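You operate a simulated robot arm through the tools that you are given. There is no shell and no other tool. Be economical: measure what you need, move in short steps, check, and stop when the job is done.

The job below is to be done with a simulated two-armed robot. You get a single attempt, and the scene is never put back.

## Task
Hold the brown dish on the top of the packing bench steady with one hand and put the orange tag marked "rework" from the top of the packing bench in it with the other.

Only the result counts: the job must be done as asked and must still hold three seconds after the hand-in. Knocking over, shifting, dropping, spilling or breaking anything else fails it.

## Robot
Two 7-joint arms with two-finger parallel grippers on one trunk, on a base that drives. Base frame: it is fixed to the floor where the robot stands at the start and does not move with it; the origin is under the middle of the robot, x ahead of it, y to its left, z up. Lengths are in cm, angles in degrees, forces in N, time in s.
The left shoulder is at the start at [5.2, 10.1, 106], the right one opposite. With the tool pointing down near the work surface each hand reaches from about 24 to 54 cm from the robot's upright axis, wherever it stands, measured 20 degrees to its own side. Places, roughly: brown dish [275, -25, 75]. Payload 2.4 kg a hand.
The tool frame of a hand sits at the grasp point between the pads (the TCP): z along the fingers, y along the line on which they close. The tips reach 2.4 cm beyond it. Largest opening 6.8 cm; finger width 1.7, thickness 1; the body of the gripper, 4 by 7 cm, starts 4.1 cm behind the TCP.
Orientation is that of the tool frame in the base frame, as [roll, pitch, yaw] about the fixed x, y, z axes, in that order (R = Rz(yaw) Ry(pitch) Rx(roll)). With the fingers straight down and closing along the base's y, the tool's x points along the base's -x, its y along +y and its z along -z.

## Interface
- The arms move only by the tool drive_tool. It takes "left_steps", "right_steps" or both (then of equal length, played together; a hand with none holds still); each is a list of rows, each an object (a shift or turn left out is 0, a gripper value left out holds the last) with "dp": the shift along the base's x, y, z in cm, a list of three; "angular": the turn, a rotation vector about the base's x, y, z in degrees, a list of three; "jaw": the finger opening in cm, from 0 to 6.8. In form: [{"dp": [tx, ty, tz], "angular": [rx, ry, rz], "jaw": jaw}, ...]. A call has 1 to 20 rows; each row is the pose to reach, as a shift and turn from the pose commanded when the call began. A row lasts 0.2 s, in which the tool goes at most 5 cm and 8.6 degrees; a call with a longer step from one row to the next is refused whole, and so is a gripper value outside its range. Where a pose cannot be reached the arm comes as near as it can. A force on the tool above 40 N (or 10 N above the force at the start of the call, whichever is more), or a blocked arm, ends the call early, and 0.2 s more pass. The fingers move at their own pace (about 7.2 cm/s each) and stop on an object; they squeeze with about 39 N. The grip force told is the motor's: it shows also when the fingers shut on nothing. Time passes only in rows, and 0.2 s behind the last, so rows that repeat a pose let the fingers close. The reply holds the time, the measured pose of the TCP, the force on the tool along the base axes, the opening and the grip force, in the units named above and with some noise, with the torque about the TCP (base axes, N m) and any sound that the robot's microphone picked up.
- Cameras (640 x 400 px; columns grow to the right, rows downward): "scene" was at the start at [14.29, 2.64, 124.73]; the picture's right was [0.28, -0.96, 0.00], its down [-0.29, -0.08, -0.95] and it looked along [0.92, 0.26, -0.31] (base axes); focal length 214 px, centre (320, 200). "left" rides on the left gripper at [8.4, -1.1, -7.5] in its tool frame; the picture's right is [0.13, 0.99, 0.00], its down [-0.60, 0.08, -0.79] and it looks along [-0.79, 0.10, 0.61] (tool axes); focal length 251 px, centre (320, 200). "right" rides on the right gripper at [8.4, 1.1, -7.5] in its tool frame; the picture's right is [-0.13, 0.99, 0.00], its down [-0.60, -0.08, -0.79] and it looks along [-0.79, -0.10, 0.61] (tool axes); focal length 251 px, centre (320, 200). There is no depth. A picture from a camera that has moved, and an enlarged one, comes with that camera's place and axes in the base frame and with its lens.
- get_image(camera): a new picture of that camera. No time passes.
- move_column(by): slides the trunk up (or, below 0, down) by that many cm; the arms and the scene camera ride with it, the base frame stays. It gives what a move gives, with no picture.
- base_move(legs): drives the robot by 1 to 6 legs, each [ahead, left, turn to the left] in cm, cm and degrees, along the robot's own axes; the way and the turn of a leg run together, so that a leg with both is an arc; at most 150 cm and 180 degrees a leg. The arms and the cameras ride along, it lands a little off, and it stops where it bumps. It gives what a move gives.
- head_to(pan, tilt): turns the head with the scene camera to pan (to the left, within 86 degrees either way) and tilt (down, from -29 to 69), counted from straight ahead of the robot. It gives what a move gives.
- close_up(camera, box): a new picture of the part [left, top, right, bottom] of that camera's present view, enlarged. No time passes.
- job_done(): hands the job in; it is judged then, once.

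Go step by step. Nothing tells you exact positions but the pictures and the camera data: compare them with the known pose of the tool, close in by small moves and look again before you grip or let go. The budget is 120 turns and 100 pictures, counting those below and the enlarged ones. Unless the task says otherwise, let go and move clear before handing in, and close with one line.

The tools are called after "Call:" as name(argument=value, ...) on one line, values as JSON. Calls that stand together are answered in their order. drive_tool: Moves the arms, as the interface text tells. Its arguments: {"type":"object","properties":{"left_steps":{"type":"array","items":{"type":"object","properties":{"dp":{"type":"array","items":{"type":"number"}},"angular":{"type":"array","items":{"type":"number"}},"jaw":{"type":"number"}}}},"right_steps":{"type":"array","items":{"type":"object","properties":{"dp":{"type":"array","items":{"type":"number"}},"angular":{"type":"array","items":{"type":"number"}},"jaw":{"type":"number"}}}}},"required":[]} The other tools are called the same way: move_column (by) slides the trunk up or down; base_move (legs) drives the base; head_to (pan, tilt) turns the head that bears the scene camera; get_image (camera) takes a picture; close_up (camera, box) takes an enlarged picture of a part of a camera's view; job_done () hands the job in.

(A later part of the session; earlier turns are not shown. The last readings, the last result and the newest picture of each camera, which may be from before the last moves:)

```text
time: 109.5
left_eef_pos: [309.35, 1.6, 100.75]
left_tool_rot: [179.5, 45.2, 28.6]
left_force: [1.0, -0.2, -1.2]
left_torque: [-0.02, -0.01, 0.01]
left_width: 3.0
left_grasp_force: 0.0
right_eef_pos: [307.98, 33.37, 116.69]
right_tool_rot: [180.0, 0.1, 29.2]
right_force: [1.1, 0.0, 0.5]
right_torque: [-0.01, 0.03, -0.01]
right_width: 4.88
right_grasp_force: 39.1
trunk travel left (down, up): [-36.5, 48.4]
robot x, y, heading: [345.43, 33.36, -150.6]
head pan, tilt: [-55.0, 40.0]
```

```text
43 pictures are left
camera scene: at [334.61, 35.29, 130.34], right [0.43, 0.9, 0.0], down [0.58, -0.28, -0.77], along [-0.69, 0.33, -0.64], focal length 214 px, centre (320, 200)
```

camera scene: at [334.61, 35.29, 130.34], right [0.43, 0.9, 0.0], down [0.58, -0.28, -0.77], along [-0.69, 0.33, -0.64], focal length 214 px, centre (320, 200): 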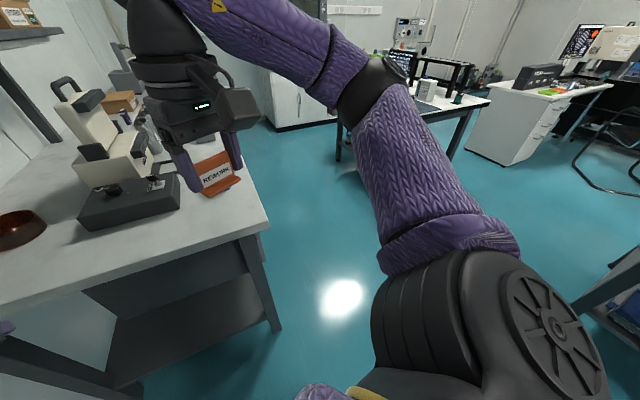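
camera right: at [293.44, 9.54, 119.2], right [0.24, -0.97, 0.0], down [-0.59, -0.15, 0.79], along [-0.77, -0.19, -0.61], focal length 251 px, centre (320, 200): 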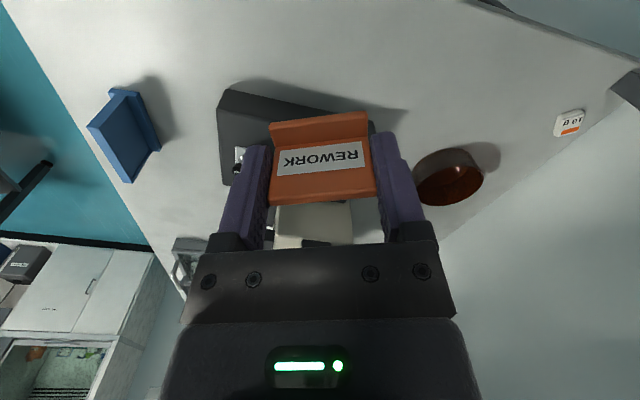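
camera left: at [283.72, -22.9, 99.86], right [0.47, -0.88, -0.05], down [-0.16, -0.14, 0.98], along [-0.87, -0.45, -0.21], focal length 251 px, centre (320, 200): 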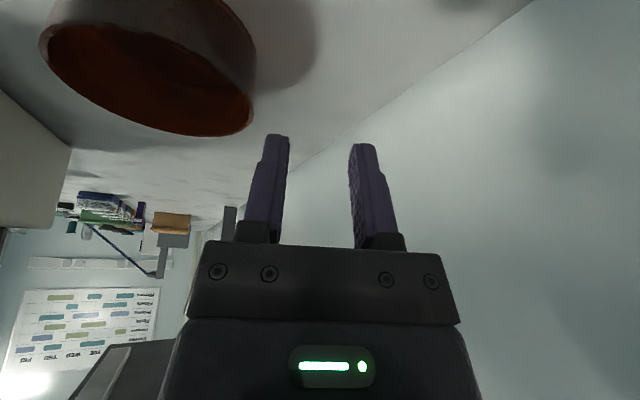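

Now the right arm test, with shorter rows.

Call:
drive_tool(right_steps=[{"dp": [-2.5, -1, -3.5]}, {"dp": [-5, -2, -7]}, {"dp": [-7.5, -3.5, -10.5]}, {"dp": [-10, -5, -14]}, {"dp": [-11.5, -6.5, -17]}, {"dp": [-13, -8, -18.5]}, {"dp": [-13, -8, -18.5]}])

Call:
get_image(camera="scene")

```text
time: 111.0
left_eef_pos: [309.35, 1.6, 100.66]
left_tool_rot: [179.6, 45.1, 28.7]
left_force: [-0.5, -0.7, 0.4]
left_torque: [0.05, -0.04, -0.01]
left_width: 3.02
left_grasp_force: 0.1
right_eef_pos: [295.04, 25.49, 98.19]
right_tool_rot: [-180.0, 0.0, 29.1]
right_force: [-0.2, 0.5, 0.2]
right_torque: [0.0, 0.01, 0.02]
right_width: 4.9
right_grasp_force: 39.1
trunk travel left (down, up): [-36.5, 48.4]
robot x, y, heading: [345.51, 33.24, -150.6]
head pan, tilt: [-55.0, 40.0]
```

```text
42 pictures are left
camera scene: at [334.61, 35.28, 130.34], right [0.43, 0.9, 0.0], down [0.58, -0.28, -0.77], along [-0.69, 0.33, -0.64], focal length 214 px, centre (320, 200)
```

scene: 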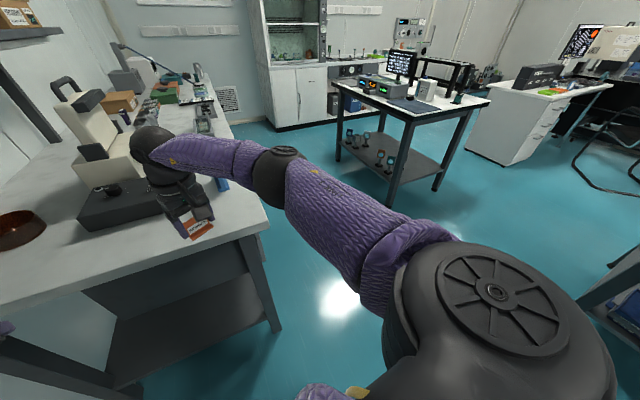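

The right arm reaches fine, with its elbow dropping forward. I retract the left arm to the mirrored start pose of the right (more inward) to unwind its posture.

Call:
drive_tool(left_steps=[{"dp": [1, 1, 3], "angular": [3.7, -6.5, 0]}, {"dp": [2, 2, 6], "angular": [7.3, -13.1, 0]}, {"dp": [3.5, 3.5, 9], "angular": [11, -19.6, 0]}, {"dp": [5, 5, 12], "angular": [14.7, -26.1, 0]}, {"dp": [6.5, 6.5, 15], "angular": [18.3, -32.7, 0]}, {"dp": [8, 8, 18.5], "angular": [22, -39.2, 0]}, {"dp": [9.3, 9.7, 22], "angular": [22, -39.2, 0]}, {"dp": [10.7, 11.7, 25.5], "angular": [22, -39.2, 0]}, {"dp": [10.7, 11.7, 27], "angular": [22, -39.2, 0]}, {"dp": [10.7, 11.7, 27], "angular": [22, -39.2, 0]}])

Call:
drive_tool(left_steps=[{"dp": [-1, -1.8, -3.2]}, {"dp": [-2, -3.6, -6.4]}, {"dp": [-3, -5.4, -9.6]}, {"dp": [-4, -7.2, -12.8]}, {"dp": [-5, -9, -16]}, {"dp": [-6, -12, -19]}, {"dp": [-7, -15, -22]}, {"dp": [-7.4, -19, -24]}, {"dp": [-7.4, -19, -28]}, {"dp": [-7.4, -19, -30]}, {"dp": [-7.4, -19, -30]}])

Call:
head_to(pan=55, tilt=40)

Call:
get_image(camera="scene")

```text
time: 113.2
left_eef_pos: [324.77, 9.75, 123.63]
left_tool_rot: [-179.9, 0.3, 28.8]
left_force: [0.1, 0.2, 0.8]
left_torque: [0.0, 0.01, 0.01]
left_width: 3.0
left_grasp_force: 0.1
left hand out of reach, approached as far as the arm can: row 4, 5, 6, 7, 8, 9, 10
right_eef_pos: [295.09, 25.49, 98.29]
right_tool_rot: [-180.0, 0.0, 29.1]
right_force: [0.0, -0.4, -0.8]
right_torque: [-0.02, -0.01, 0.0]
right_width: 4.91
right_grasp_force: 38.7
trunk travel left (down, up): [-36.5, 48.4]
robot x, y, heading: [345.55, 33.41, -151.1]
head pan, tilt: [-55.0, 40.0]
```

```text
time: 115.7
left_eef_pos: [318.48, -9.03, 94.14]
left_tool_rot: [-179.9, 0.3, 28.8]
left_force: [0.2, -1.2, -0.6]
left_torque: [-0.01, -0.01, 0.0]
left_width: 3.0
left_grasp_force: 0.1
left hand out of reach, approached as far as the arm can: row 9, 10, 11
right_eef_pos: [294.95, 25.42, 98.31]
right_tool_rot: [-179.9, -0.1, 29.1]
right_force: [0.1, 0.3, 0.3]
right_torque: [0.02, -0.04, 0.0]
right_width: 4.89
right_grasp_force: 39.2
trunk travel left (down, up): [-36.5, 48.4]
robot x, y, heading: [345.39, 33.03, -150.7]
head pan, tilt: [-55.0, 40.0]
```

```text
time: 117.5
left_eef_pos: [318.43, -9.08, 94.3]
left_tool_rot: [-179.9, 0.2, 28.8]
left_force: [-0.6, 0.3, -0.3]
left_torque: [0.02, -0.01, 0.03]
left_width: 2.98
left_grasp_force: 0.1
right_eef_pos: [295.03, 25.48, 98.24]
right_tool_rot: [-179.9, 0.0, 29.1]
right_force: [0.0, 0.0, 0.1]
right_torque: [0.03, -0.03, -0.02]
right_width: 4.88
right_grasp_force: 39.2
trunk travel left (down, up): [-36.5, 48.4]
robot x, y, heading: [345.56, 32.82, -150.7]
head pan, tilt: [55.0, 40.0]
```

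```text
41 pictures are left
camera scene: at [341.41, 23.13, 130.34], right [-0.99, 0.1, 0.0], down [0.07, 0.64, -0.77], along [-0.08, -0.76, -0.64], focal length 214 px, centre (320, 200)
```

scene: 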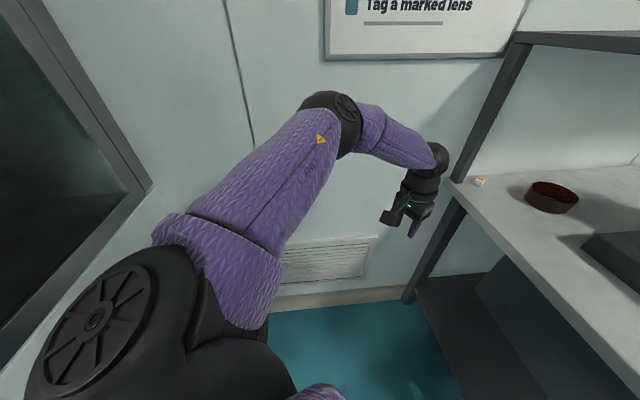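

The left arm is restricted at both ends, so its posture has drifted. I unwind it by swinging the hand out to the left side, then up and inward to the mirrored start pose.

Call:
drive_tool(left_steps=[{"dp": [4.5, -1.4, 0]}, {"dp": [9, -2.8, 0]}, {"dp": [13.5, -4.2, 0]}, {"dp": [18, -5.5, 0]}, {"dp": [22.5, -5, 0]}, {"dp": [27, -4, 0]}, {"dp": [31.5, -2.5, 0]}, {"dp": [35.5, -1, 0]}, {"dp": [34, 0, 4.5]}, {"dp": [32, 1.5, 8.8]}, {"dp": [30, 3, 13]}, {"dp": [27, 4.5, 16.5]}, {"dp": [24.1, 5.9, 20]}, {"dp": [21, 8, 23]}, {"dp": [17.5, 10, 26]}, {"dp": [14, 12, 28.5]}, {"dp": [10.6, 13.8, 31]}, {"dp": [8, 16.5, 33]}, {"dp": [5, 19.5, 34]}, {"dp": [1.5, 21.9, 34]}])

Call:
get_image(camera="scene")

```text
refused: row 15 steps farther than a row can; nothing moved
```

```text
40 pictures are left
camera scene: at [341.41, 23.13, 130.34], right [-0.99, 0.1, 0.0], down [0.07, 0.64, -0.77], along [-0.08, -0.76, -0.64], focal length 214 px, centre (320, 200)
```

scene: 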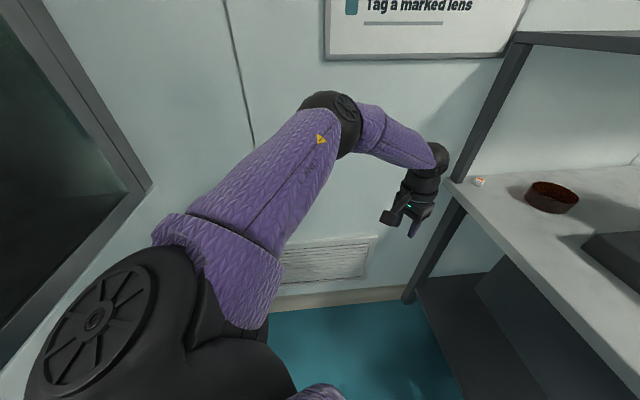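

Shorter rows for the same path, in two calls.

Call:
drive_tool(left_steps=[{"dp": [4.5, -1.4, 0]}, {"dp": [9, -2.8, 0]}, {"dp": [13.5, -4.2, 0]}, {"dp": [18, -5.5, 0]}, {"dp": [22.5, -5, 0]}, {"dp": [27, -4, 0]}, {"dp": [31.5, -2.5, 0]}, {"dp": [35.5, -1, 0]}, {"dp": [34, 0, 4.2]}, {"dp": [32, 1.2, 8]}, {"dp": [30, 2.5, 12]}, {"dp": [27.5, 4, 15.5]}, {"dp": [24.5, 5.7, 18.5]}, {"dp": [21.5, 7.4, 21.5]}, {"dp": [18.5, 9, 24.5]}, {"dp": [15.5, 11, 27.5]}, {"dp": [13, 12.5, 30]}, {"dp": [10.6, 13.8, 32]}, {"dp": [10.6, 13.8, 32]}])

Call:
drive_tool(left_steps=[{"dp": [-2, 2, 0.5]}, {"dp": [-4, 4, 1]}, {"dp": [-6.5, 6, 1.5]}, {"dp": [-9, 8, 2]}, {"dp": [-9, 8, 2]}])

Call:
get_image(camera="scene")

```text
time: 119.3
left_eef_pos: [351.89, -10.84, 94.25]
left_tool_rot: [180.0, 1.1, 29.5]
left_force: [-2.3, -7.8, -6.4]
left_torque: [0.19, 0.35, -0.44]
left_width: 3.0
left_grasp_force: 0.1
right_eef_pos: [294.99, 25.47, 98.21]
right_tool_rot: [-180.0, 0.0, 29.1]
right_force: [0.4, -1.1, -1.2]
right_torque: [-0.02, -0.05, -0.01]
right_width: 4.9
right_grasp_force: 38.7
trunk travel left (down, up): [-36.5, 48.4]
robot x, y, heading: [345.24, 33.66, -150.6]
head pan, tilt: [55.0, 40.0]
stopped in row 8 (left hand): the force on the tool passed its limit at 94 N (the readings are from after the stop); the commanded pose is now the measured one
```

```text
time: 119.6
left_eef_pos: [351.2, -10.56, 94.34]
left_tool_rot: [179.8, 1.6, 29.1]
left_force: [-0.5, -0.7, -0.7]
left_torque: [-0.02, 0.03, -0.01]
left_width: 2.99
left_grasp_force: 0.0
right_eef_pos: [295.03, 25.58, 98.35]
right_tool_rot: [-179.9, 0.0, 29.2]
right_force: [-0.2, 0.5, -0.3]
right_torque: [-0.02, 0.01, -0.02]
right_width: 4.89
right_grasp_force: 38.9
trunk travel left (down, up): [-36.5, 48.4]
robot x, y, heading: [345.84, 33.17, -150.7]
head pan, tilt: [55.0, 40.0]
stopped in row 1 (left hand): the force on the tool passed its limit at 66 N (the readings are from after the stop); the commanded pose is now the measured one
```

```text
39 pictures are left
camera scene: at [341.43, 23.14, 130.34], right [-0.99, 0.1, 0.0], down [0.06, 0.64, -0.77], along [-0.08, -0.76, -0.64], focal length 214 px, centre (320, 200)
```

scene: 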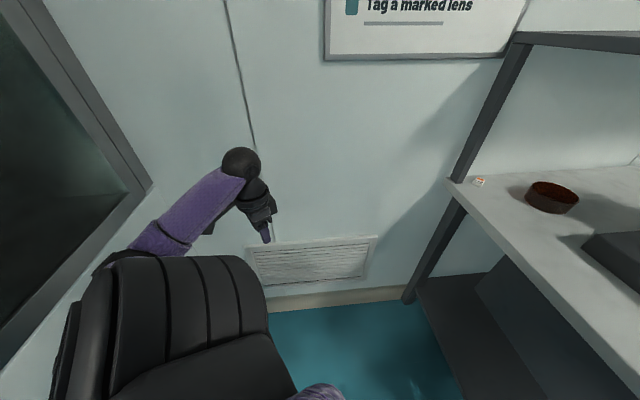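

The hand's camera touched the robot's own arm. I move the hand forward and outward, away from the body, then up.

Call:
drive_tool(left_steps=[{"dp": [-1, -1.5, 0]}, {"dp": [-3.5, -3, 0]}, {"dp": [-7, -4.5, 1]}, {"dp": [-11, -6, 3]}])

Call:
get_image(camera="scene")

```text
time: 120.6
left_eef_pos: [340.23, -16.63, 97.3]
left_tool_rot: [179.6, 1.6, 29.4]
left_force: [0.4, 0.9, 0.2]
left_torque: [-0.01, -0.02, -0.01]
left_width: 3.0
left_grasp_force: 0.1
right_eef_pos: [295.1, 25.48, 98.29]
right_tool_rot: [180.0, -0.1, 29.0]
right_force: [0.3, 0.2, 0.0]
right_torque: [-0.01, 0.01, 0.01]
right_width: 4.92
right_grasp_force: 39.0
trunk travel left (down, up): [-36.5, 48.4]
robot x, y, heading: [345.51, 33.41, -150.9]
head pan, tilt: [55.0, 40.0]
```

```text
38 pictures are left
camera scene: at [341.4, 23.13, 130.34], right [-0.99, 0.1, 0.0], down [0.07, 0.64, -0.77], along [-0.08, -0.76, -0.64], focal length 214 px, centre (320, 200)
```

scene: 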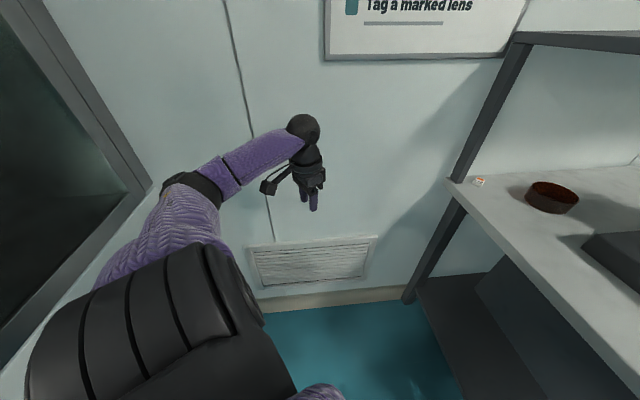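

The arm is now in a lower-elbow posture. I sweep the hand forward and inward at the same height.

Call:
drive_tool(left_steps=[{"dp": [-4, 1.5, 0]}, {"dp": [-8, 3, 0]}, {"dp": [-12, 4.5, 0]}, {"dp": [-16, 6, 0]}, {"dp": [-20, 8, 0]}, {"dp": [-24, 10.5, 0]}, {"dp": [-28.4, 12.5, 0]}, {"dp": [-31, 14.5, 0]}, {"dp": [-34, 17.5, 0]}, {"dp": [-34, 17.5, 0]}])

Call:
get_image(camera="scene")

```text
time: 122.8
left_eef_pos: [306.21, 0.89, 97.45]
left_tool_rot: [179.6, 1.6, 29.1]
left_force: [0.5, -0.7, 0.7]
left_torque: [0.0, 0.0, 0.0]
left_width: 2.99
left_grasp_force: 0.0
right_eef_pos: [295.0, 25.49, 98.19]
right_tool_rot: [-179.9, 0.1, 29.2]
right_force: [0.4, -1.0, -0.1]
right_torque: [-0.03, 0.0, -0.01]
right_width: 4.88
right_grasp_force: 38.6
trunk travel left (down, up): [-36.5, 48.4]
robot x, y, heading: [345.71, 33.49, -150.8]
head pan, tilt: [55.0, 40.0]
```

```text
37 pictures are left
camera scene: at [341.39, 23.13, 130.34], right [-0.99, 0.1, 0.0], down [0.07, 0.64, -0.77], along [-0.08, -0.76, -0.64], focal length 214 px, centre (320, 200)
```

scene: 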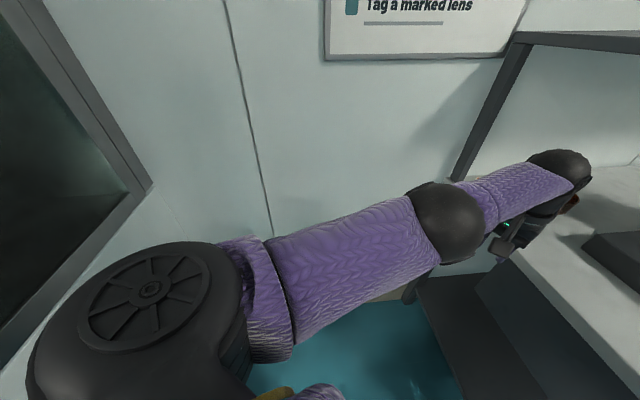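

Now the left arm is in a good posture (elbow low and forward), reaching 50 cm ahead easily. I tilt the left hand 30° forward and set it at 54 cm ahead, 5.5 left; raise the right hand a bit.

Call:
drive_tool(left_steps=[{"dp": [-1, 0.3, 0], "angular": [-3.7, 6.6, 0]}, {"dp": [-2, 0.6, 0], "angular": [-7.3, 13.1, 0]}, {"dp": [-3, 0.9, 0], "angular": [-11, 19.7, 0]}, {"dp": [-4, 1.2, 0], "angular": [-14.6, 26.2, 0]}, {"dp": [-4.9, 1.4, 0], "angular": [-14.6, 26.2, 0]}, {"dp": [-4.9, 1.4, 0], "angular": [-14.6, 26.2, 0]}], right_steps=[{"dp": [0, 0, 2]}, {"dp": [0, 0, 4]}, {"dp": [0, 0, 6]}, {"dp": [0, 0, 7]}, {"dp": [0, 0, 7]}, {"dp": [0, 0, 7]}])

Call:
head_to(pan=15, tilt=35)

Call:
get_image(camera="scene")

```text
time: 124.2
left_eef_pos: [301.23, 2.25, 97.36]
left_tool_rot: [179.8, 31.6, 29.1]
left_force: [0.2, 1.1, -0.1]
left_torque: [-0.01, -0.03, 0.01]
left_width: 3.01
left_grasp_force: 0.1
right_eef_pos: [295.03, 25.49, 105.17]
right_tool_rot: [180.0, 0.0, 29.1]
right_force: [0.1, 0.5, -0.7]
right_torque: [0.0, 0.02, 0.02]
right_width: 4.87
right_grasp_force: 39.0
trunk travel left (down, up): [-36.5, 48.4]
robot x, y, heading: [345.81, 33.42, -150.8]
head pan, tilt: [55.0, 40.0]
```

```text
time: 125.2
left_eef_pos: [301.31, 2.23, 97.37]
left_tool_rot: [179.8, 31.6, 29.2]
left_force: [-0.3, 0.1, 0.2]
left_torque: [0.03, 0.01, -0.02]
left_width: 3.0
left_grasp_force: 0.0
right_eef_pos: [294.98, 25.59, 105.14]
right_tool_rot: [180.0, 0.0, 29.0]
right_force: [0.4, -0.8, -0.7]
right_torque: [0.03, -0.01, -0.01]
right_width: 4.83
right_grasp_force: 39.2
trunk travel left (down, up): [-36.5, 48.4]
robot x, y, heading: [345.95, 33.27, -150.7]
head pan, tilt: [15.0, 35.0]
```

```text
36 pictures are left
camera scene: at [335.95, 25.45, 131.09], right [-0.7, 0.72, 0.0], down [0.41, 0.4, -0.82], along [-0.59, -0.57, -0.57], focal length 214 px, centre (320, 200)
```

scene: 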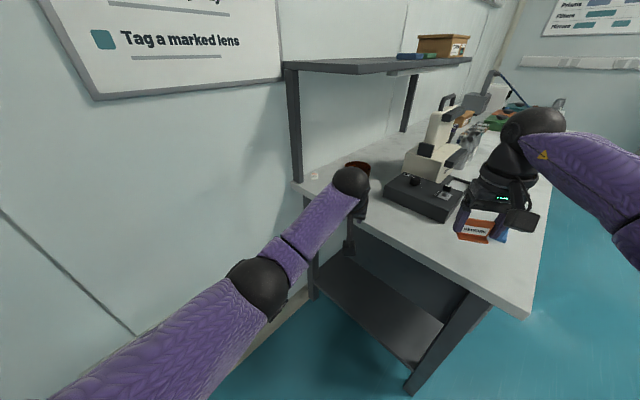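

Good. I retract the right hand a bit and raise it, then drive in most of the way.

Call:
drive_tool(right_steps=[{"dp": [3.5, 2, 1.5]}, {"dp": [7, 4, 3]}, {"dp": [10.5, 5.9, 5]}, {"dp": [10.5, 5.9, 5]}])

Call:
base_move(legs=[[0, 8, 0], [32, 0, 0]])

Call:
get_image(camera="scene")

Call:
get_image(camera="left")

```text
time: 126.2
left_eef_pos: [301.38, 2.24, 97.45]
left_tool_rot: [179.8, 31.6, 29.2]
left_force: [0.0, -0.3, -0.1]
left_torque: [-0.03, 0.01, 0.02]
left_width: 2.98
left_grasp_force: 0.1
right_eef_pos: [305.6, 31.54, 110.4]
right_tool_rot: [-180.0, -0.1, 29.0]
right_force: [-0.3, -0.7, 0.4]
right_torque: [0.02, 0.04, -0.02]
right_width: 4.91
right_grasp_force: 38.7
trunk travel left (down, up): [-36.5, 48.4]
robot x, y, heading: [345.41, 33.25, -150.7]
head pan, tilt: [15.0, 35.0]
```

```text
time: 129.0
left_eef_pos: [277.21, -20.48, 97.28]
left_tool_rot: [179.8, 31.5, 29.3]
left_force: [0.5, 0.0, 0.4]
left_torque: [0.01, 0.0, 0.03]
left_width: 3.0
left_grasp_force: 0.1
right_eef_pos: [281.42, 8.66, 110.4]
right_tool_rot: [180.0, -0.1, 29.1]
right_force: [-0.7, 0.0, -0.2]
right_torque: [-0.01, -0.01, -0.01]
right_width: 4.89
right_grasp_force: 39.5
trunk travel left (down, up): [-36.5, 48.4]
robot x, y, heading: [321.44, 10.9, -150.5]
head pan, tilt: [15.0, 35.0]
```

```text
35 pictures are left
camera scene: at [311.8, 2.81, 131.09], right [-0.7, 0.72, 0.0], down [0.41, 0.4, -0.82], along [-0.59, -0.57, -0.57], focal length 214 px, centre (320, 200)
```

scene: 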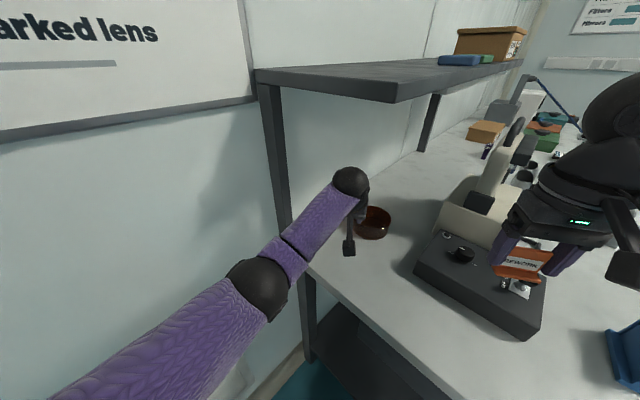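

```text
34 pictures are left
camera left: at [286.27, -13.91, 99.33], right [0.58, -0.81, -0.07], down [-0.05, -0.11, 0.99], along [-0.81, -0.57, -0.11], focal length 251 px, centre (320, 200)
```

left: 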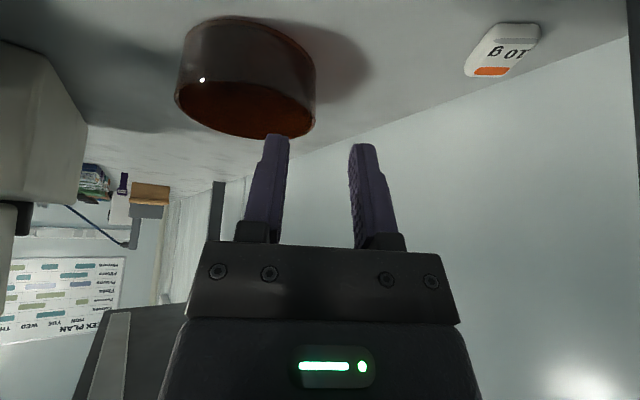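

Well clear of the post now. The rim target [268.0, -25.6] is straight ahead 10.5 cm; I drive 9.5 cm.

Call:
base_move(legs=[[9.5, 0, 0]])

Call:
get_image(camera="left")

Call:
close_up(camera="scene", box=[320, 150, 480, 250])

```text
time: 130.2
left_eef_pos: [269.0, -25.06, 97.31]
left_tool_rot: [179.8, 31.6, 29.3]
left_force: [-0.4, -0.5, -0.9]
left_torque: [-0.04, -0.04, 0.02]
left_width: 2.98
left_grasp_force: 0.1
right_eef_pos: [273.11, 4.06, 110.31]
right_tool_rot: [-180.0, -0.1, 29.0]
right_force: [0.0, 0.1, -0.1]
right_torque: [-0.01, -0.03, -0.02]
right_width: 4.87
right_grasp_force: 39.0
trunk travel left (down, up): [-36.5, 48.4]
robot x, y, heading: [313.38, 6.21, -150.6]
head pan, tilt: [15.0, 35.0]
```

```text
33 pictures are left
camera left: at [278.04, -18.52, 99.32], right [0.58, -0.81, -0.07], down [-0.05, -0.12, 0.99], along [-0.81, -0.57, -0.11], focal length 251 px, centre (320, 200)
```

left: 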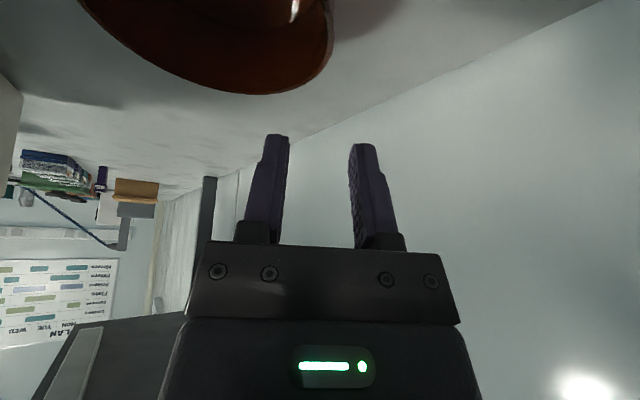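

```text
4.00 times, centred on (400, 200) of scene
camera zoom: at [303.56, -1.81, 131.09], right [-0.7, 0.72, 0.0], down [0.41, 0.4, -0.82], along [-0.59, -0.57, -0.57], focal length 858 px, centre (0, 200)
```

zoom: 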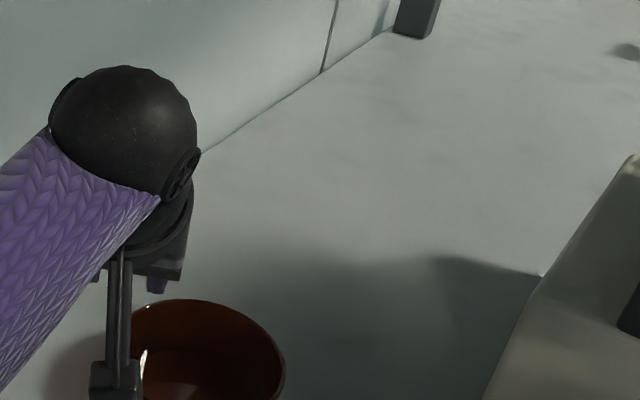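

The rim point is confirmed near [268.05, -25.4]. I centre over it, lower halfway and look.

Call:
drive_tool(left_steps=[{"dp": [-0.9, -0.3, 0]}, {"dp": [-0.9, -0.3, -2]}, {"dp": [-0.9, -0.3, -4]}, {"dp": [-0.9, -0.3, -4]}])

Call:
get_image(camera="left")

Call:
head_to(pan=20, tilt=45)

Call:
get_image(camera="scene")

```text
time: 131.2
left_eef_pos: [268.09, -25.2, 93.3]
left_tool_rot: [179.8, 31.6, 29.2]
left_force: [-1.0, -0.5, -0.5]
left_torque: [0.0, 0.01, 0.04]
left_width: 3.0
left_grasp_force: 0.1
right_eef_pos: [273.15, 3.99, 110.36]
right_tool_rot: [-180.0, 0.0, 29.1]
right_force: [0.2, -1.1, -0.2]
right_torque: [-0.03, 0.02, 0.01]
right_width: 4.92
right_grasp_force: 39.2
trunk travel left (down, up): [-36.5, 48.4]
robot x, y, heading: [313.31, 6.14, -150.7]
head pan, tilt: [15.0, 35.0]
```

```text
31 pictures are left
camera left: at [277.19, -18.76, 95.36], right [0.58, -0.81, -0.07], down [-0.05, -0.11, 0.99], along [-0.81, -0.57, -0.11], focal length 251 px, centre (320, 200)
```

left: 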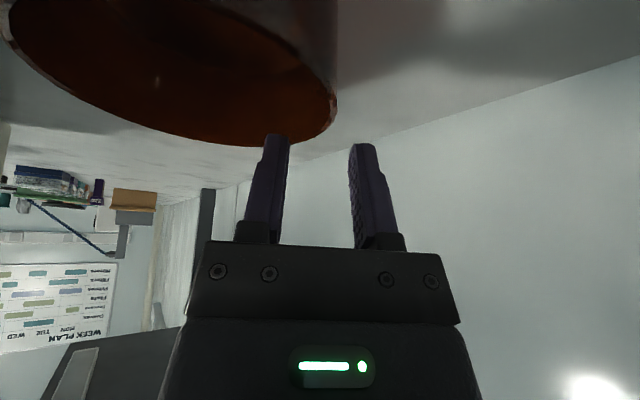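

```text
time: 131.9
left_eef_pos: [268.16, -25.38, 93.29]
left_tool_rot: [179.8, 31.6, 29.3]
left_force: [-0.7, -1.0, -0.4]
left_torque: [-0.02, -0.01, 0.0]
left_width: 3.0
left_grasp_force: 0.1
right_eef_pos: [273.09, 4.14, 110.25]
right_tool_rot: [-179.9, 0.0, 29.0]
right_force: [0.1, -0.3, 0.1]
right_torque: [0.03, 0.01, -0.04]
right_width: 4.88
right_grasp_force: 38.5
trunk travel left (down, up): [-36.5, 48.4]
robot x, y, heading: [313.16, 6.22, -150.9]
head pan, tilt: [20.0, 45.0]
```

```text
30 pictures are left
camera scene: at [304.62, -1.8, 129.62], right [-0.76, 0.65, 0.0], down [0.46, 0.54, -0.71], along [-0.46, -0.54, -0.71], focal length 214 px, centre (320, 200)
```

scene: 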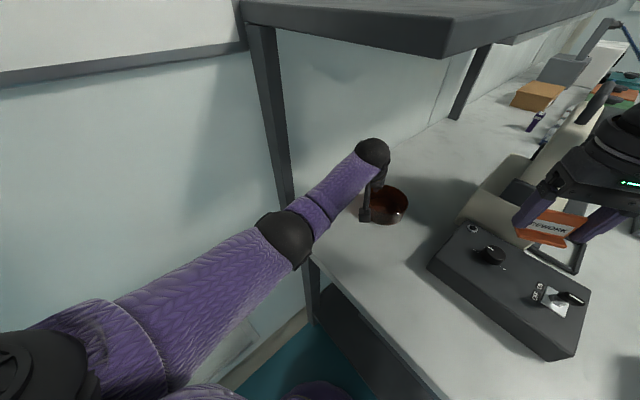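

The rim falls between the open fingers. I lower onto it.

Call:
drive_tool(left_steps=[{"dp": [0, 0, -1.2]}, {"dp": [0, 0, -2.4]}, {"dp": [0, 0, -3.3]}, {"dp": [0, 0, -3.3]}])

Call:
get_image(camera="left")

Call:
close_up(camera="scene", box=[340, 150, 436, 210])

```text
time: 132.9
left_eef_pos: [268.07, -25.24, 90.16]
left_tool_rot: [179.8, 31.5, 29.3]
left_force: [0.3, 0.2, 0.4]
left_torque: [0.01, -0.01, -0.02]
left_width: 3.0
left_grasp_force: 0.1
right_eef_pos: [273.15, 4.12, 110.4]
right_tool_rot: [-179.9, 0.0, 29.1]
right_force: [0.9, 0.5, 0.7]
right_torque: [0.0, 0.01, -0.02]
right_width: 4.89
right_grasp_force: 39.2
trunk travel left (down, up): [-36.5, 48.4]
robot x, y, heading: [313.2, 6.27, -150.7]
head pan, tilt: [20.0, 45.0]
```

```text
29 pictures are left
camera left: at [277.13, -18.78, 92.08], right [0.58, -0.81, -0.07], down [-0.05, -0.11, 0.99], along [-0.81, -0.57, -0.11], focal length 251 px, centre (320, 200)
```

left: 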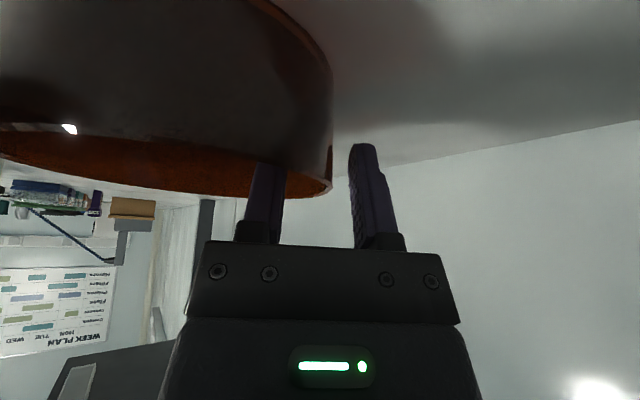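

```text
6.67 times, centred on (388, 180) of scene
camera zoom: at [304.62, -1.8, 129.61], right [-0.76, 0.65, 0.0], down [0.46, 0.54, -0.71], along [-0.46, -0.54, -0.71], focal length 1430 px, centre (-133, 333)
```

zoom: 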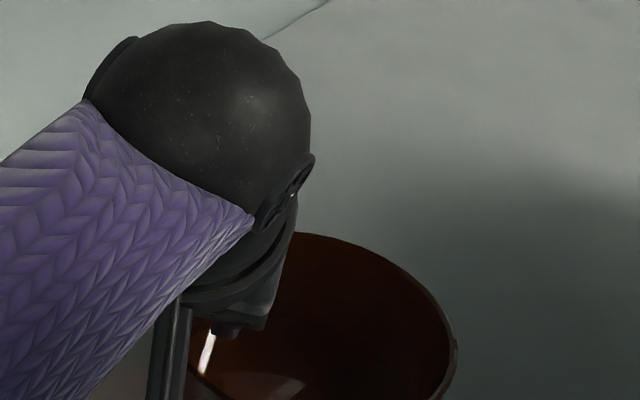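

One finger is inside and one outside the wall; I shift 0.4 cm outward to centre, then close gently.

Call:
drive_tool(left_steps=[{"dp": [0.2, -0.35, -0.2]}, {"dp": [0.2, -0.35, -0.2], "jaw": 2}, {"dp": [0.2, -0.35, -0.2], "jaw": 1.2}, {"dp": [0.2, -0.35, -0.2], "jaw": 0.6}, {"dp": [0.2, -0.35, -0.2], "jaw": 0}, {"dp": [0.2, -0.35, -0.2], "jaw": 0}])

Call:
get_image(camera="left")

```text
time: 134.3
left_eef_pos: [268.16, -25.64, 89.97]
left_tool_rot: [179.8, 31.7, 29.2]
left_force: [-0.4, -0.1, 3.6]
left_torque: [0.24, 0.31, 0.08]
left_width: 0.63
left_grasp_force: 28.2
right_eef_pos: [273.23, 4.17, 110.43]
right_tool_rot: [-180.0, -0.1, 29.0]
right_force: [0.4, 0.5, 0.6]
right_torque: [-0.01, 0.01, 0.04]
right_width: 4.89
right_grasp_force: 38.8
trunk travel left (down, up): [-36.5, 48.4]
robot x, y, heading: [313.53, 5.93, -150.8]
head pan, tilt: [20.0, 45.0]
```

```text
27 pictures are left
camera left: at [277.36, -19.14, 91.91], right [0.58, -0.81, -0.07], down [-0.05, -0.11, 0.99], along [-0.81, -0.57, -0.11], focal length 251 px, centre (320, 200)
```

left: 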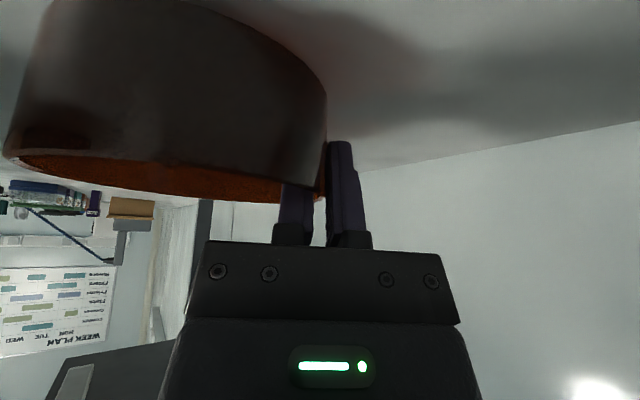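

The dish rim is gripped (0.63 cm wall, ~30–39 N). Now I turn the right hand: first 35° yaw inward, then a 40° forward tilt.

Call:
drive_tool(right_steps=[{"angular": [0, 0, 7]}, {"angular": [0, 0, 14]}, {"angular": [0, 0, 21]}, {"angular": [0, 0, 28]}, {"angular": [0, 0, 35]}, {"angular": [0, 0, 35]}])

Call:
drive_tool(right_steps=[{"angular": [-7.2, 3.5, 0]}, {"angular": [-14.4, 7, 0]}, {"angular": [-21.6, 10.4, 0]}, {"angular": [-28.8, 13.9, 0]}, {"angular": [-36, 17.4, 0]}, {"angular": [-36, 17.4, 0]}])

Call:
get_image(camera="scene")

```text
time: 135.7
left_eef_pos: [268.3, -25.72, 89.88]
left_tool_rot: [179.9, 31.6, 29.2]
left_force: [0.4, -0.9, 4.1]
left_torque: [0.21, 0.29, 0.03]
left_width: 0.64
left_grasp_force: 29.2
right_eef_pos: [273.31, 4.14, 110.39]
right_tool_rot: [-180.0, -0.1, 64.2]
right_force: [0.0, 0.2, -0.4]
right_torque: [-0.01, 0.0, 0.01]
right_width: 4.88
right_grasp_force: 39.1
trunk travel left (down, up): [-36.5, 48.4]
robot x, y, heading: [313.04, 6.2, -150.6]
head pan, tilt: [20.0, 45.0]
```

```text
time: 137.1
left_eef_pos: [268.31, -25.67, 89.95]
left_tool_rot: [179.8, 31.7, 29.1]
left_force: [0.0, 0.0, 3.6]
left_torque: [0.28, 0.23, -0.01]
left_width: 0.63
left_grasp_force: 29.3
right_eef_pos: [273.13, 4.03, 110.31]
right_tool_rot: [-179.9, 40.1, 64.1]
right_force: [-0.1, 0.3, 0.0]
right_torque: [-0.02, 0.02, -0.04]
right_width: 4.87
right_grasp_force: 39.1
trunk travel left (down, up): [-36.5, 48.4]
robot x, y, heading: [313.46, 5.99, -151.0]
head pan, tilt: [20.0, 45.0]
```

```text
26 pictures are left
camera scene: at [304.66, -1.77, 129.62], right [-0.76, 0.65, 0.0], down [0.46, 0.54, -0.71], along [-0.46, -0.54, -0.71], focal length 214 px, centre (320, 200)
```

scene: 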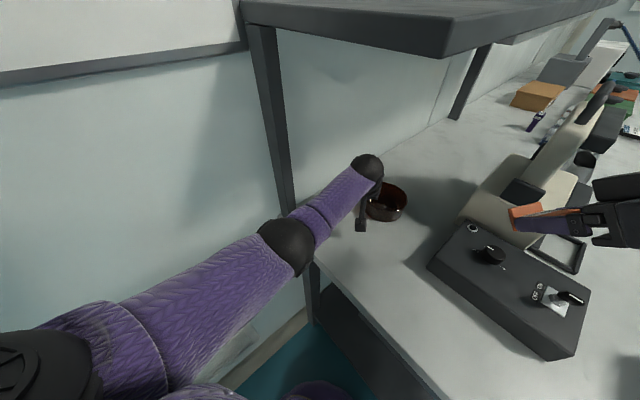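

The dish hasn't moved. I bring the right hand under the shelf to just above the dish.

Call:
drive_tool(right_steps=[{"dp": [-0.7, -3.5, -2.5]}, {"dp": [-1.4, -7, -5]}, {"dp": [-2.1, -10.5, -7.5]}, {"dp": [-3.2, -14, -9]}, {"dp": [-5, -17.5, -10.2]}, {"dp": [-6.3, -20.5, -11]}, {"dp": [-7.2, -23.2, -11]}, {"dp": [-7.2, -23.2, -11]}])

Call:
get_image(camera="scene")

Call:
get_image(camera="right")

```text
time: 138.9
left_eef_pos: [268.41, -25.75, 89.89]
left_tool_rot: [179.8, 31.6, 29.3]
left_force: [4.5, -10.5, 2.9]
left_torque: [0.92, 0.49, -0.13]
left_width: 0.63
left_grasp_force: 28.9
right_eef_pos: [265.94, -19.1, 99.25]
right_tool_rot: [-179.9, 39.9, 64.2]
right_force: [-2.0, 8.7, 1.1]
right_torque: [0.22, 0.07, 0.12]
right_width: 4.88
right_grasp_force: 39.4
trunk travel left (down, up): [-36.5, 48.4]
robot x, y, heading: [313.33, 5.62, -150.7]
head pan, tilt: [20.0, 45.0]
```

```text
25 pictures are left
camera scene: at [304.67, -1.82, 129.61], right [-0.76, 0.65, 0.0], down [0.46, 0.54, -0.71], along [-0.46, -0.54, -0.71], focal length 214 px, centre (320, 200)
```

scene: 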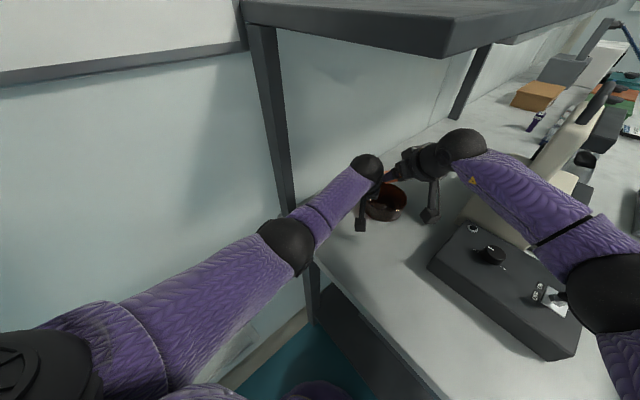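

```text
24 pictures are left
camera right: at [271.99, -9.42, 99.66], right [0.85, -0.52, 0.08], down [-0.05, 0.07, 1.0], along [-0.53, -0.85, 0.04], focal length 251 px, centre (320, 200)
```

right: 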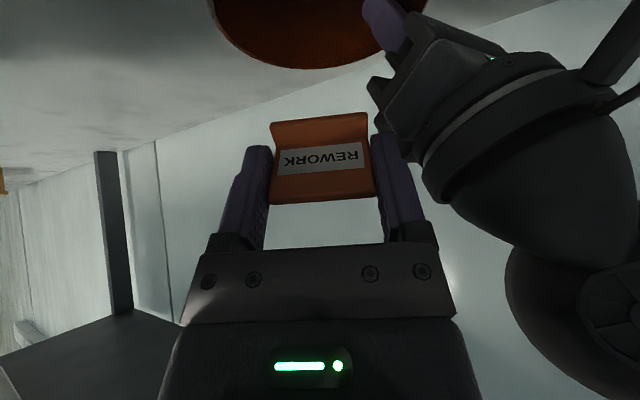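

The right finger touched the left gripper's body. I back off to the right, yaw the right hand 20° more, and return over the dish.

Call:
drive_tool(right_steps=[{"dp": [-0.7, 1.3, 0]}, {"dp": [-1.5, 2.6, 0]}, {"dp": [-1.5, 2.6, 0], "angular": [0, 0, 7]}, {"dp": [-1.5, 2.6, 0], "angular": [0, 0, 14]}, {"dp": [-1.5, 2.6, 0], "angular": [0, 0, 20]}, {"dp": [-1.0, 1.5, 0], "angular": [0, 0, 20]}, {"dp": [-0.45, 0.4, 0], "angular": [0, 0, 20]}, {"dp": [-0.45, 0.4, 0], "angular": [0, 0, 20]}])

Call:
get_image(camera="right")

Call:
close_up(camera="scene", box=[320, 120, 480, 220])

```text
time: 140.7
left_eef_pos: [268.38, -25.9, 89.87]
left_tool_rot: [179.7, 31.6, 29.3]
left_force: [1.2, -0.9, 3.3]
left_torque: [0.31, 0.17, -0.01]
left_width: 0.61
left_grasp_force: 28.9
right_eef_pos: [268.27, -10.94, 101.39]
right_tool_rot: [-173.9, 41.5, 79.6]
right_force: [-0.1, -0.3, 0.1]
right_torque: [-0.02, -0.03, -0.02]
right_width: 4.87
right_grasp_force: 38.8
right hand out of reach, approached as far as the arm can: row 3, 4, 5, 6, 7, 8
trunk travel left (down, up): [-36.5, 48.4]
robot x, y, heading: [312.87, 5.91, -150.9]
head pan, tilt: [20.0, 45.0]
```

```text
23 pictures are left
camera right: at [272.33, -0.4, 101.25], right [0.94, -0.34, 0.01], down [0.02, 0.07, 1.0], along [-0.34, -0.94, 0.08], focal length 251 px, centre (320, 200)
```

right: 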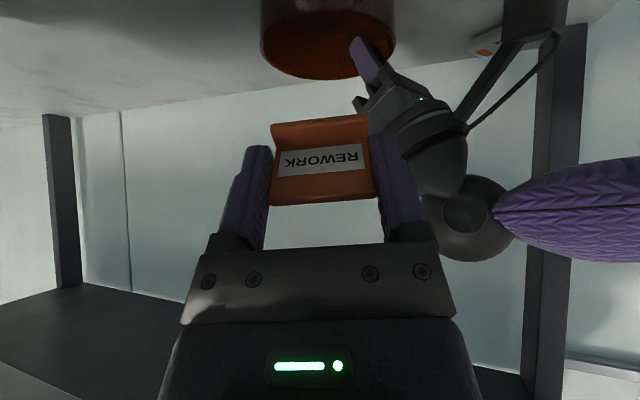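

```text
4.00 times, centred on (400, 170) of scene
camera zoom: at [304.66, -1.79, 129.62], right [-0.76, 0.65, 0.0], down [0.46, 0.54, -0.71], along [-0.46, -0.54, -0.71], focal length 858 px, centre (0, 320)
```

zoom: 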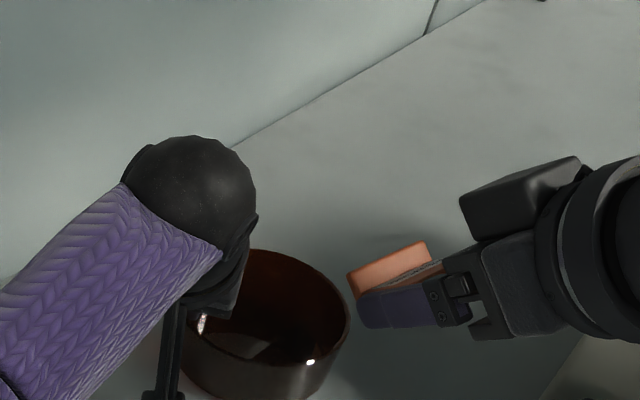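

That extra yaw isn't reachable. I return to the earlier 35° yaw and go over the dish, about 1 cm further right than before to clear the left gripper.

Call:
drive_tool(right_steps=[{"dp": [0, 0, 0], "angular": [0, -2.5, -5.8]}, {"dp": [0, 0, 0], "angular": [0, -5, -11.6]}, {"dp": [-1.2, -3.2, -1], "angular": [0, -5, -11.6]}, {"dp": [-2.2, -5.6, -2], "angular": [0, -5, -11.6]}, {"dp": [-2.8, -7.3, -2.4], "angular": [0, -5, -11.6]}, {"dp": [-2.8, -7.3, -2.4], "angular": [0, -5, -11.6]}])

Call:
get_image(camera="right")

Call:
close_up(camera="scene", box=[320, 120, 480, 220])

```text
time: 142.1
left_eef_pos: [268.22, -25.58, 89.91]
left_tool_rot: [179.8, 31.6, 29.3]
left_force: [-0.4, 0.7, 2.8]
left_torque: [0.32, 0.19, -0.03]
left_width: 0.62
left_grasp_force: 29.4
right_eef_pos: [265.64, -18.15, 98.91]
right_tool_rot: [179.9, 39.9, 63.9]
right_force: [-0.9, 0.3, 0.4]
right_torque: [0.0, -0.02, 0.03]
right_width: 4.89
right_grasp_force: 39.1
trunk travel left (down, up): [-36.5, 48.4]
robot x, y, heading: [312.85, 6.32, -150.7]
head pan, tilt: [20.0, 45.0]
```

```text
21 pictures are left
camera right: at [271.6, -8.58, 99.29], right [0.85, -0.52, 0.08], down [-0.05, 0.08, 1.0], along [-0.53, -0.85, 0.04], focal length 251 px, centre (320, 200)
```

right: 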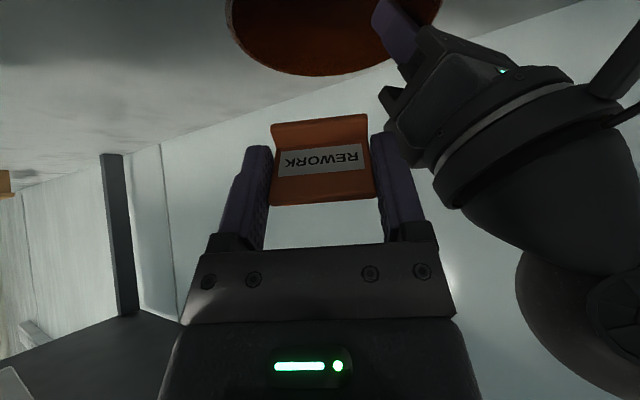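

```text
4.00 times, centred on (400, 170) of scene
camera zoom: at [304.65, -1.79, 129.62], right [-0.76, 0.65, 0.0], down [0.46, 0.54, -0.71], along [-0.46, -0.54, -0.71], focal length 858 px, centre (0, 320)
```

zoom: 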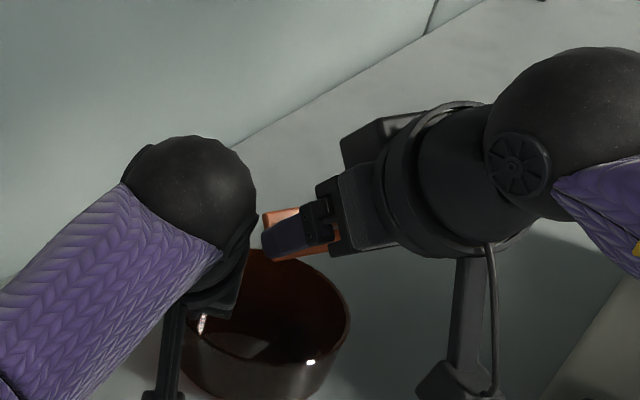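

No contact now. I lower in stages and watch the forces.

Call:
drive_tool(right_steps=[{"dp": [0, 0, -1]}, {"dp": [0, 0, -2]}, {"dp": [0, 0, -3]}, {"dp": [0, 0, -4]}, {"dp": [0, 0, -4]}])

Call:
get_image(camera="right")

Call:
close_up(camera="scene", box=[320, 120, 480, 220])

```text
time: 143.3
left_eef_pos: [268.26, -25.68, 89.99]
left_tool_rot: [179.7, 31.7, 29.3]
left_force: [0.4, 0.5, 3.3]
left_torque: [0.34, 0.15, -0.06]
left_width: 0.6
left_grasp_force: 28.7
right_eef_pos: [265.56, -18.15, 94.9]
right_tool_rot: [179.8, 39.8, 64.0]
right_force: [-0.1, 0.2, -0.1]
right_torque: [-0.02, 0.01, -0.01]
right_width: 4.88
right_grasp_force: 39.4
trunk travel left (down, up): [-36.5, 48.4]
robot x, y, heading: [313.31, 6.05, -150.7]
head pan, tilt: [20.0, 45.0]
```

```text
19 pictures are left
camera right: at [271.62, -8.6, 95.34], right [0.85, -0.52, 0.08], down [-0.05, 0.08, 1.0], along [-0.53, -0.85, 0.04], focal length 251 px, centre (320, 200)
```

right: 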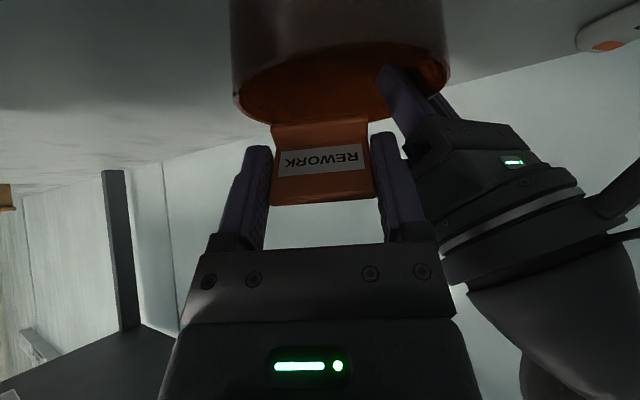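

```text
4.00 times, centred on (400, 170) of scene
camera zoom: at [304.65, -1.79, 129.62], right [-0.76, 0.65, 0.0], down [0.46, 0.54, -0.71], along [-0.46, -0.54, -0.71], focal length 858 px, centre (0, 320)
```

zoom: 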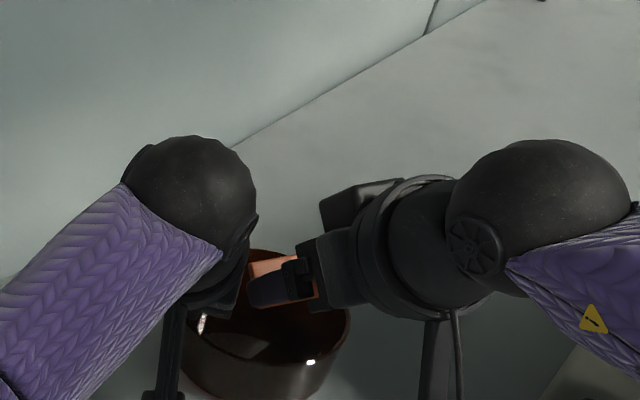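

The tag is entering the dish opening. I lower the rest.

Call:
drive_tool(right_steps=[{"dp": [0, 0, -1]}, {"dp": [0, 0, -2]}, {"dp": [0, 0, -3]}, {"dp": [0, 0, -3]}])

Call:
get_image(camera="right")

Call:
close_up(camera="scene", box=[320, 120, 480, 220])

```text
time: 144.3
left_eef_pos: [268.32, -25.75, 89.95]
left_tool_rot: [180.0, 31.7, 29.3]
left_force: [-2.2, 2.2, 2.5]
left_torque: [0.22, 0.1, 0.02]
left_width: 0.58
left_grasp_force: 28.8
right_eef_pos: [265.74, -18.24, 91.97]
right_tool_rot: [179.9, 40.0, 64.0]
right_force: [1.7, -3.8, 3.8]
right_torque: [-0.03, 0.15, 0.11]
right_width: 4.86
right_grasp_force: 39.6
trunk travel left (down, up): [-36.5, 48.4]
robot x, y, heading: [313.29, 5.95, -150.9]
head pan, tilt: [20.0, 45.0]
```

```text
17 pictures are left
camera right: at [271.65, -8.63, 92.3], right [0.85, -0.52, 0.08], down [-0.05, 0.08, 1.0], along [-0.53, -0.85, 0.04], focal length 251 px, centre (320, 200)
```

right: 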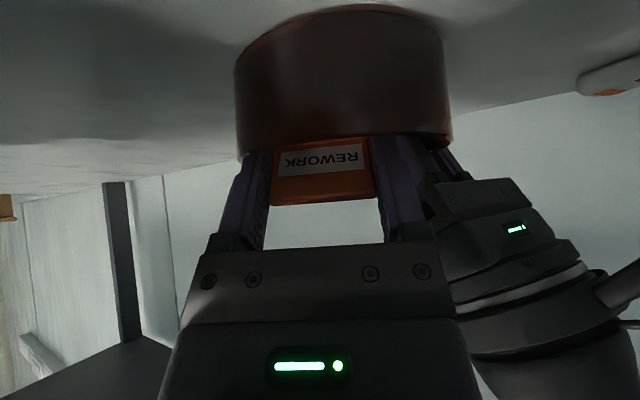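

```text
4.00 times, centred on (400, 170) of scene
camera zoom: at [304.67, -1.8, 129.62], right [-0.76, 0.65, 0.0], down [0.46, 0.54, -0.71], along [-0.46, -0.54, -0.71], focal length 858 px, centre (0, 320)
```

zoom: 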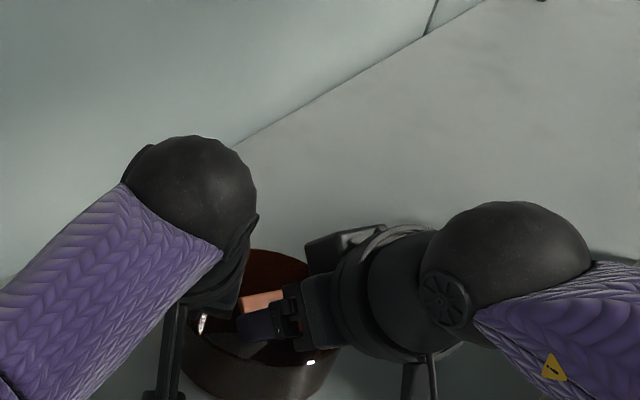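

The tag's foot touches inside the dish with light force. I open the right jaw slightly to release, and look.

Call:
drive_tool(right_steps=[{"jaw": 5.1}, {"jaw": 5.4}, {"jaw": 5.7}, {"jaw": 5.7}, {"jaw": 5.7}])

Call:
get_image(camera="right")

Call:
close_up(camera="scene", box=[320, 120, 480, 220])

```text
time: 145.5
left_eef_pos: [268.28, -25.61, 89.92]
left_tool_rot: [179.9, 31.7, 29.3]
left_force: [-7.6, 8.9, 3.6]
left_torque: [0.3, 0.07, 0.17]
left_width: 0.61
left_grasp_force: 28.8
right_eef_pos: [265.61, -18.26, 91.91]
right_tool_rot: [179.9, 40.0, 64.0]
right_force: [8.8, -9.6, 2.7]
right_torque: [-0.13, -0.04, 0.21]
right_width: 4.98
right_grasp_force: 0.0
trunk travel left (down, up): [-36.5, 48.4]
robot x, y, heading: [313.66, 6.24, -150.6]
head pan, tilt: [20.0, 45.0]
```

```text
15 pictures are left
camera right: at [271.68, -8.62, 92.3], right [0.85, -0.52, 0.08], down [-0.05, 0.08, 1.0], along [-0.53, -0.85, 0.04], focal length 251 px, centre (320, 200)
```

right: 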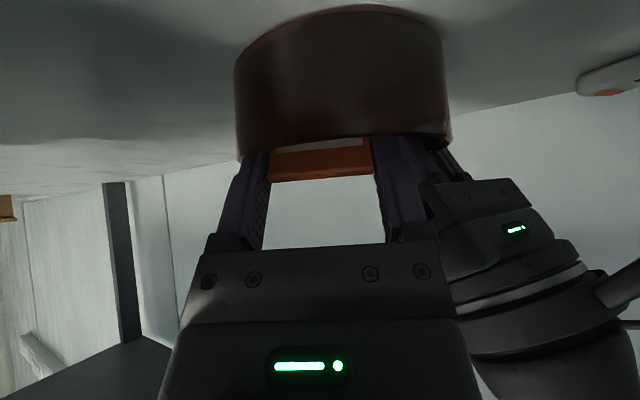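

```text
4.00 times, centred on (400, 170) of scene
camera zoom: at [304.69, -1.8, 129.62], right [-0.76, 0.65, 0.0], down [0.46, 0.54, -0.71], along [-0.46, -0.54, -0.71], focal length 858 px, centre (0, 320)
```

zoom: 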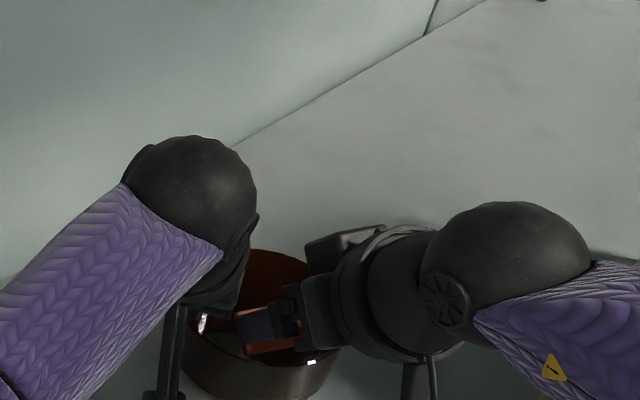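

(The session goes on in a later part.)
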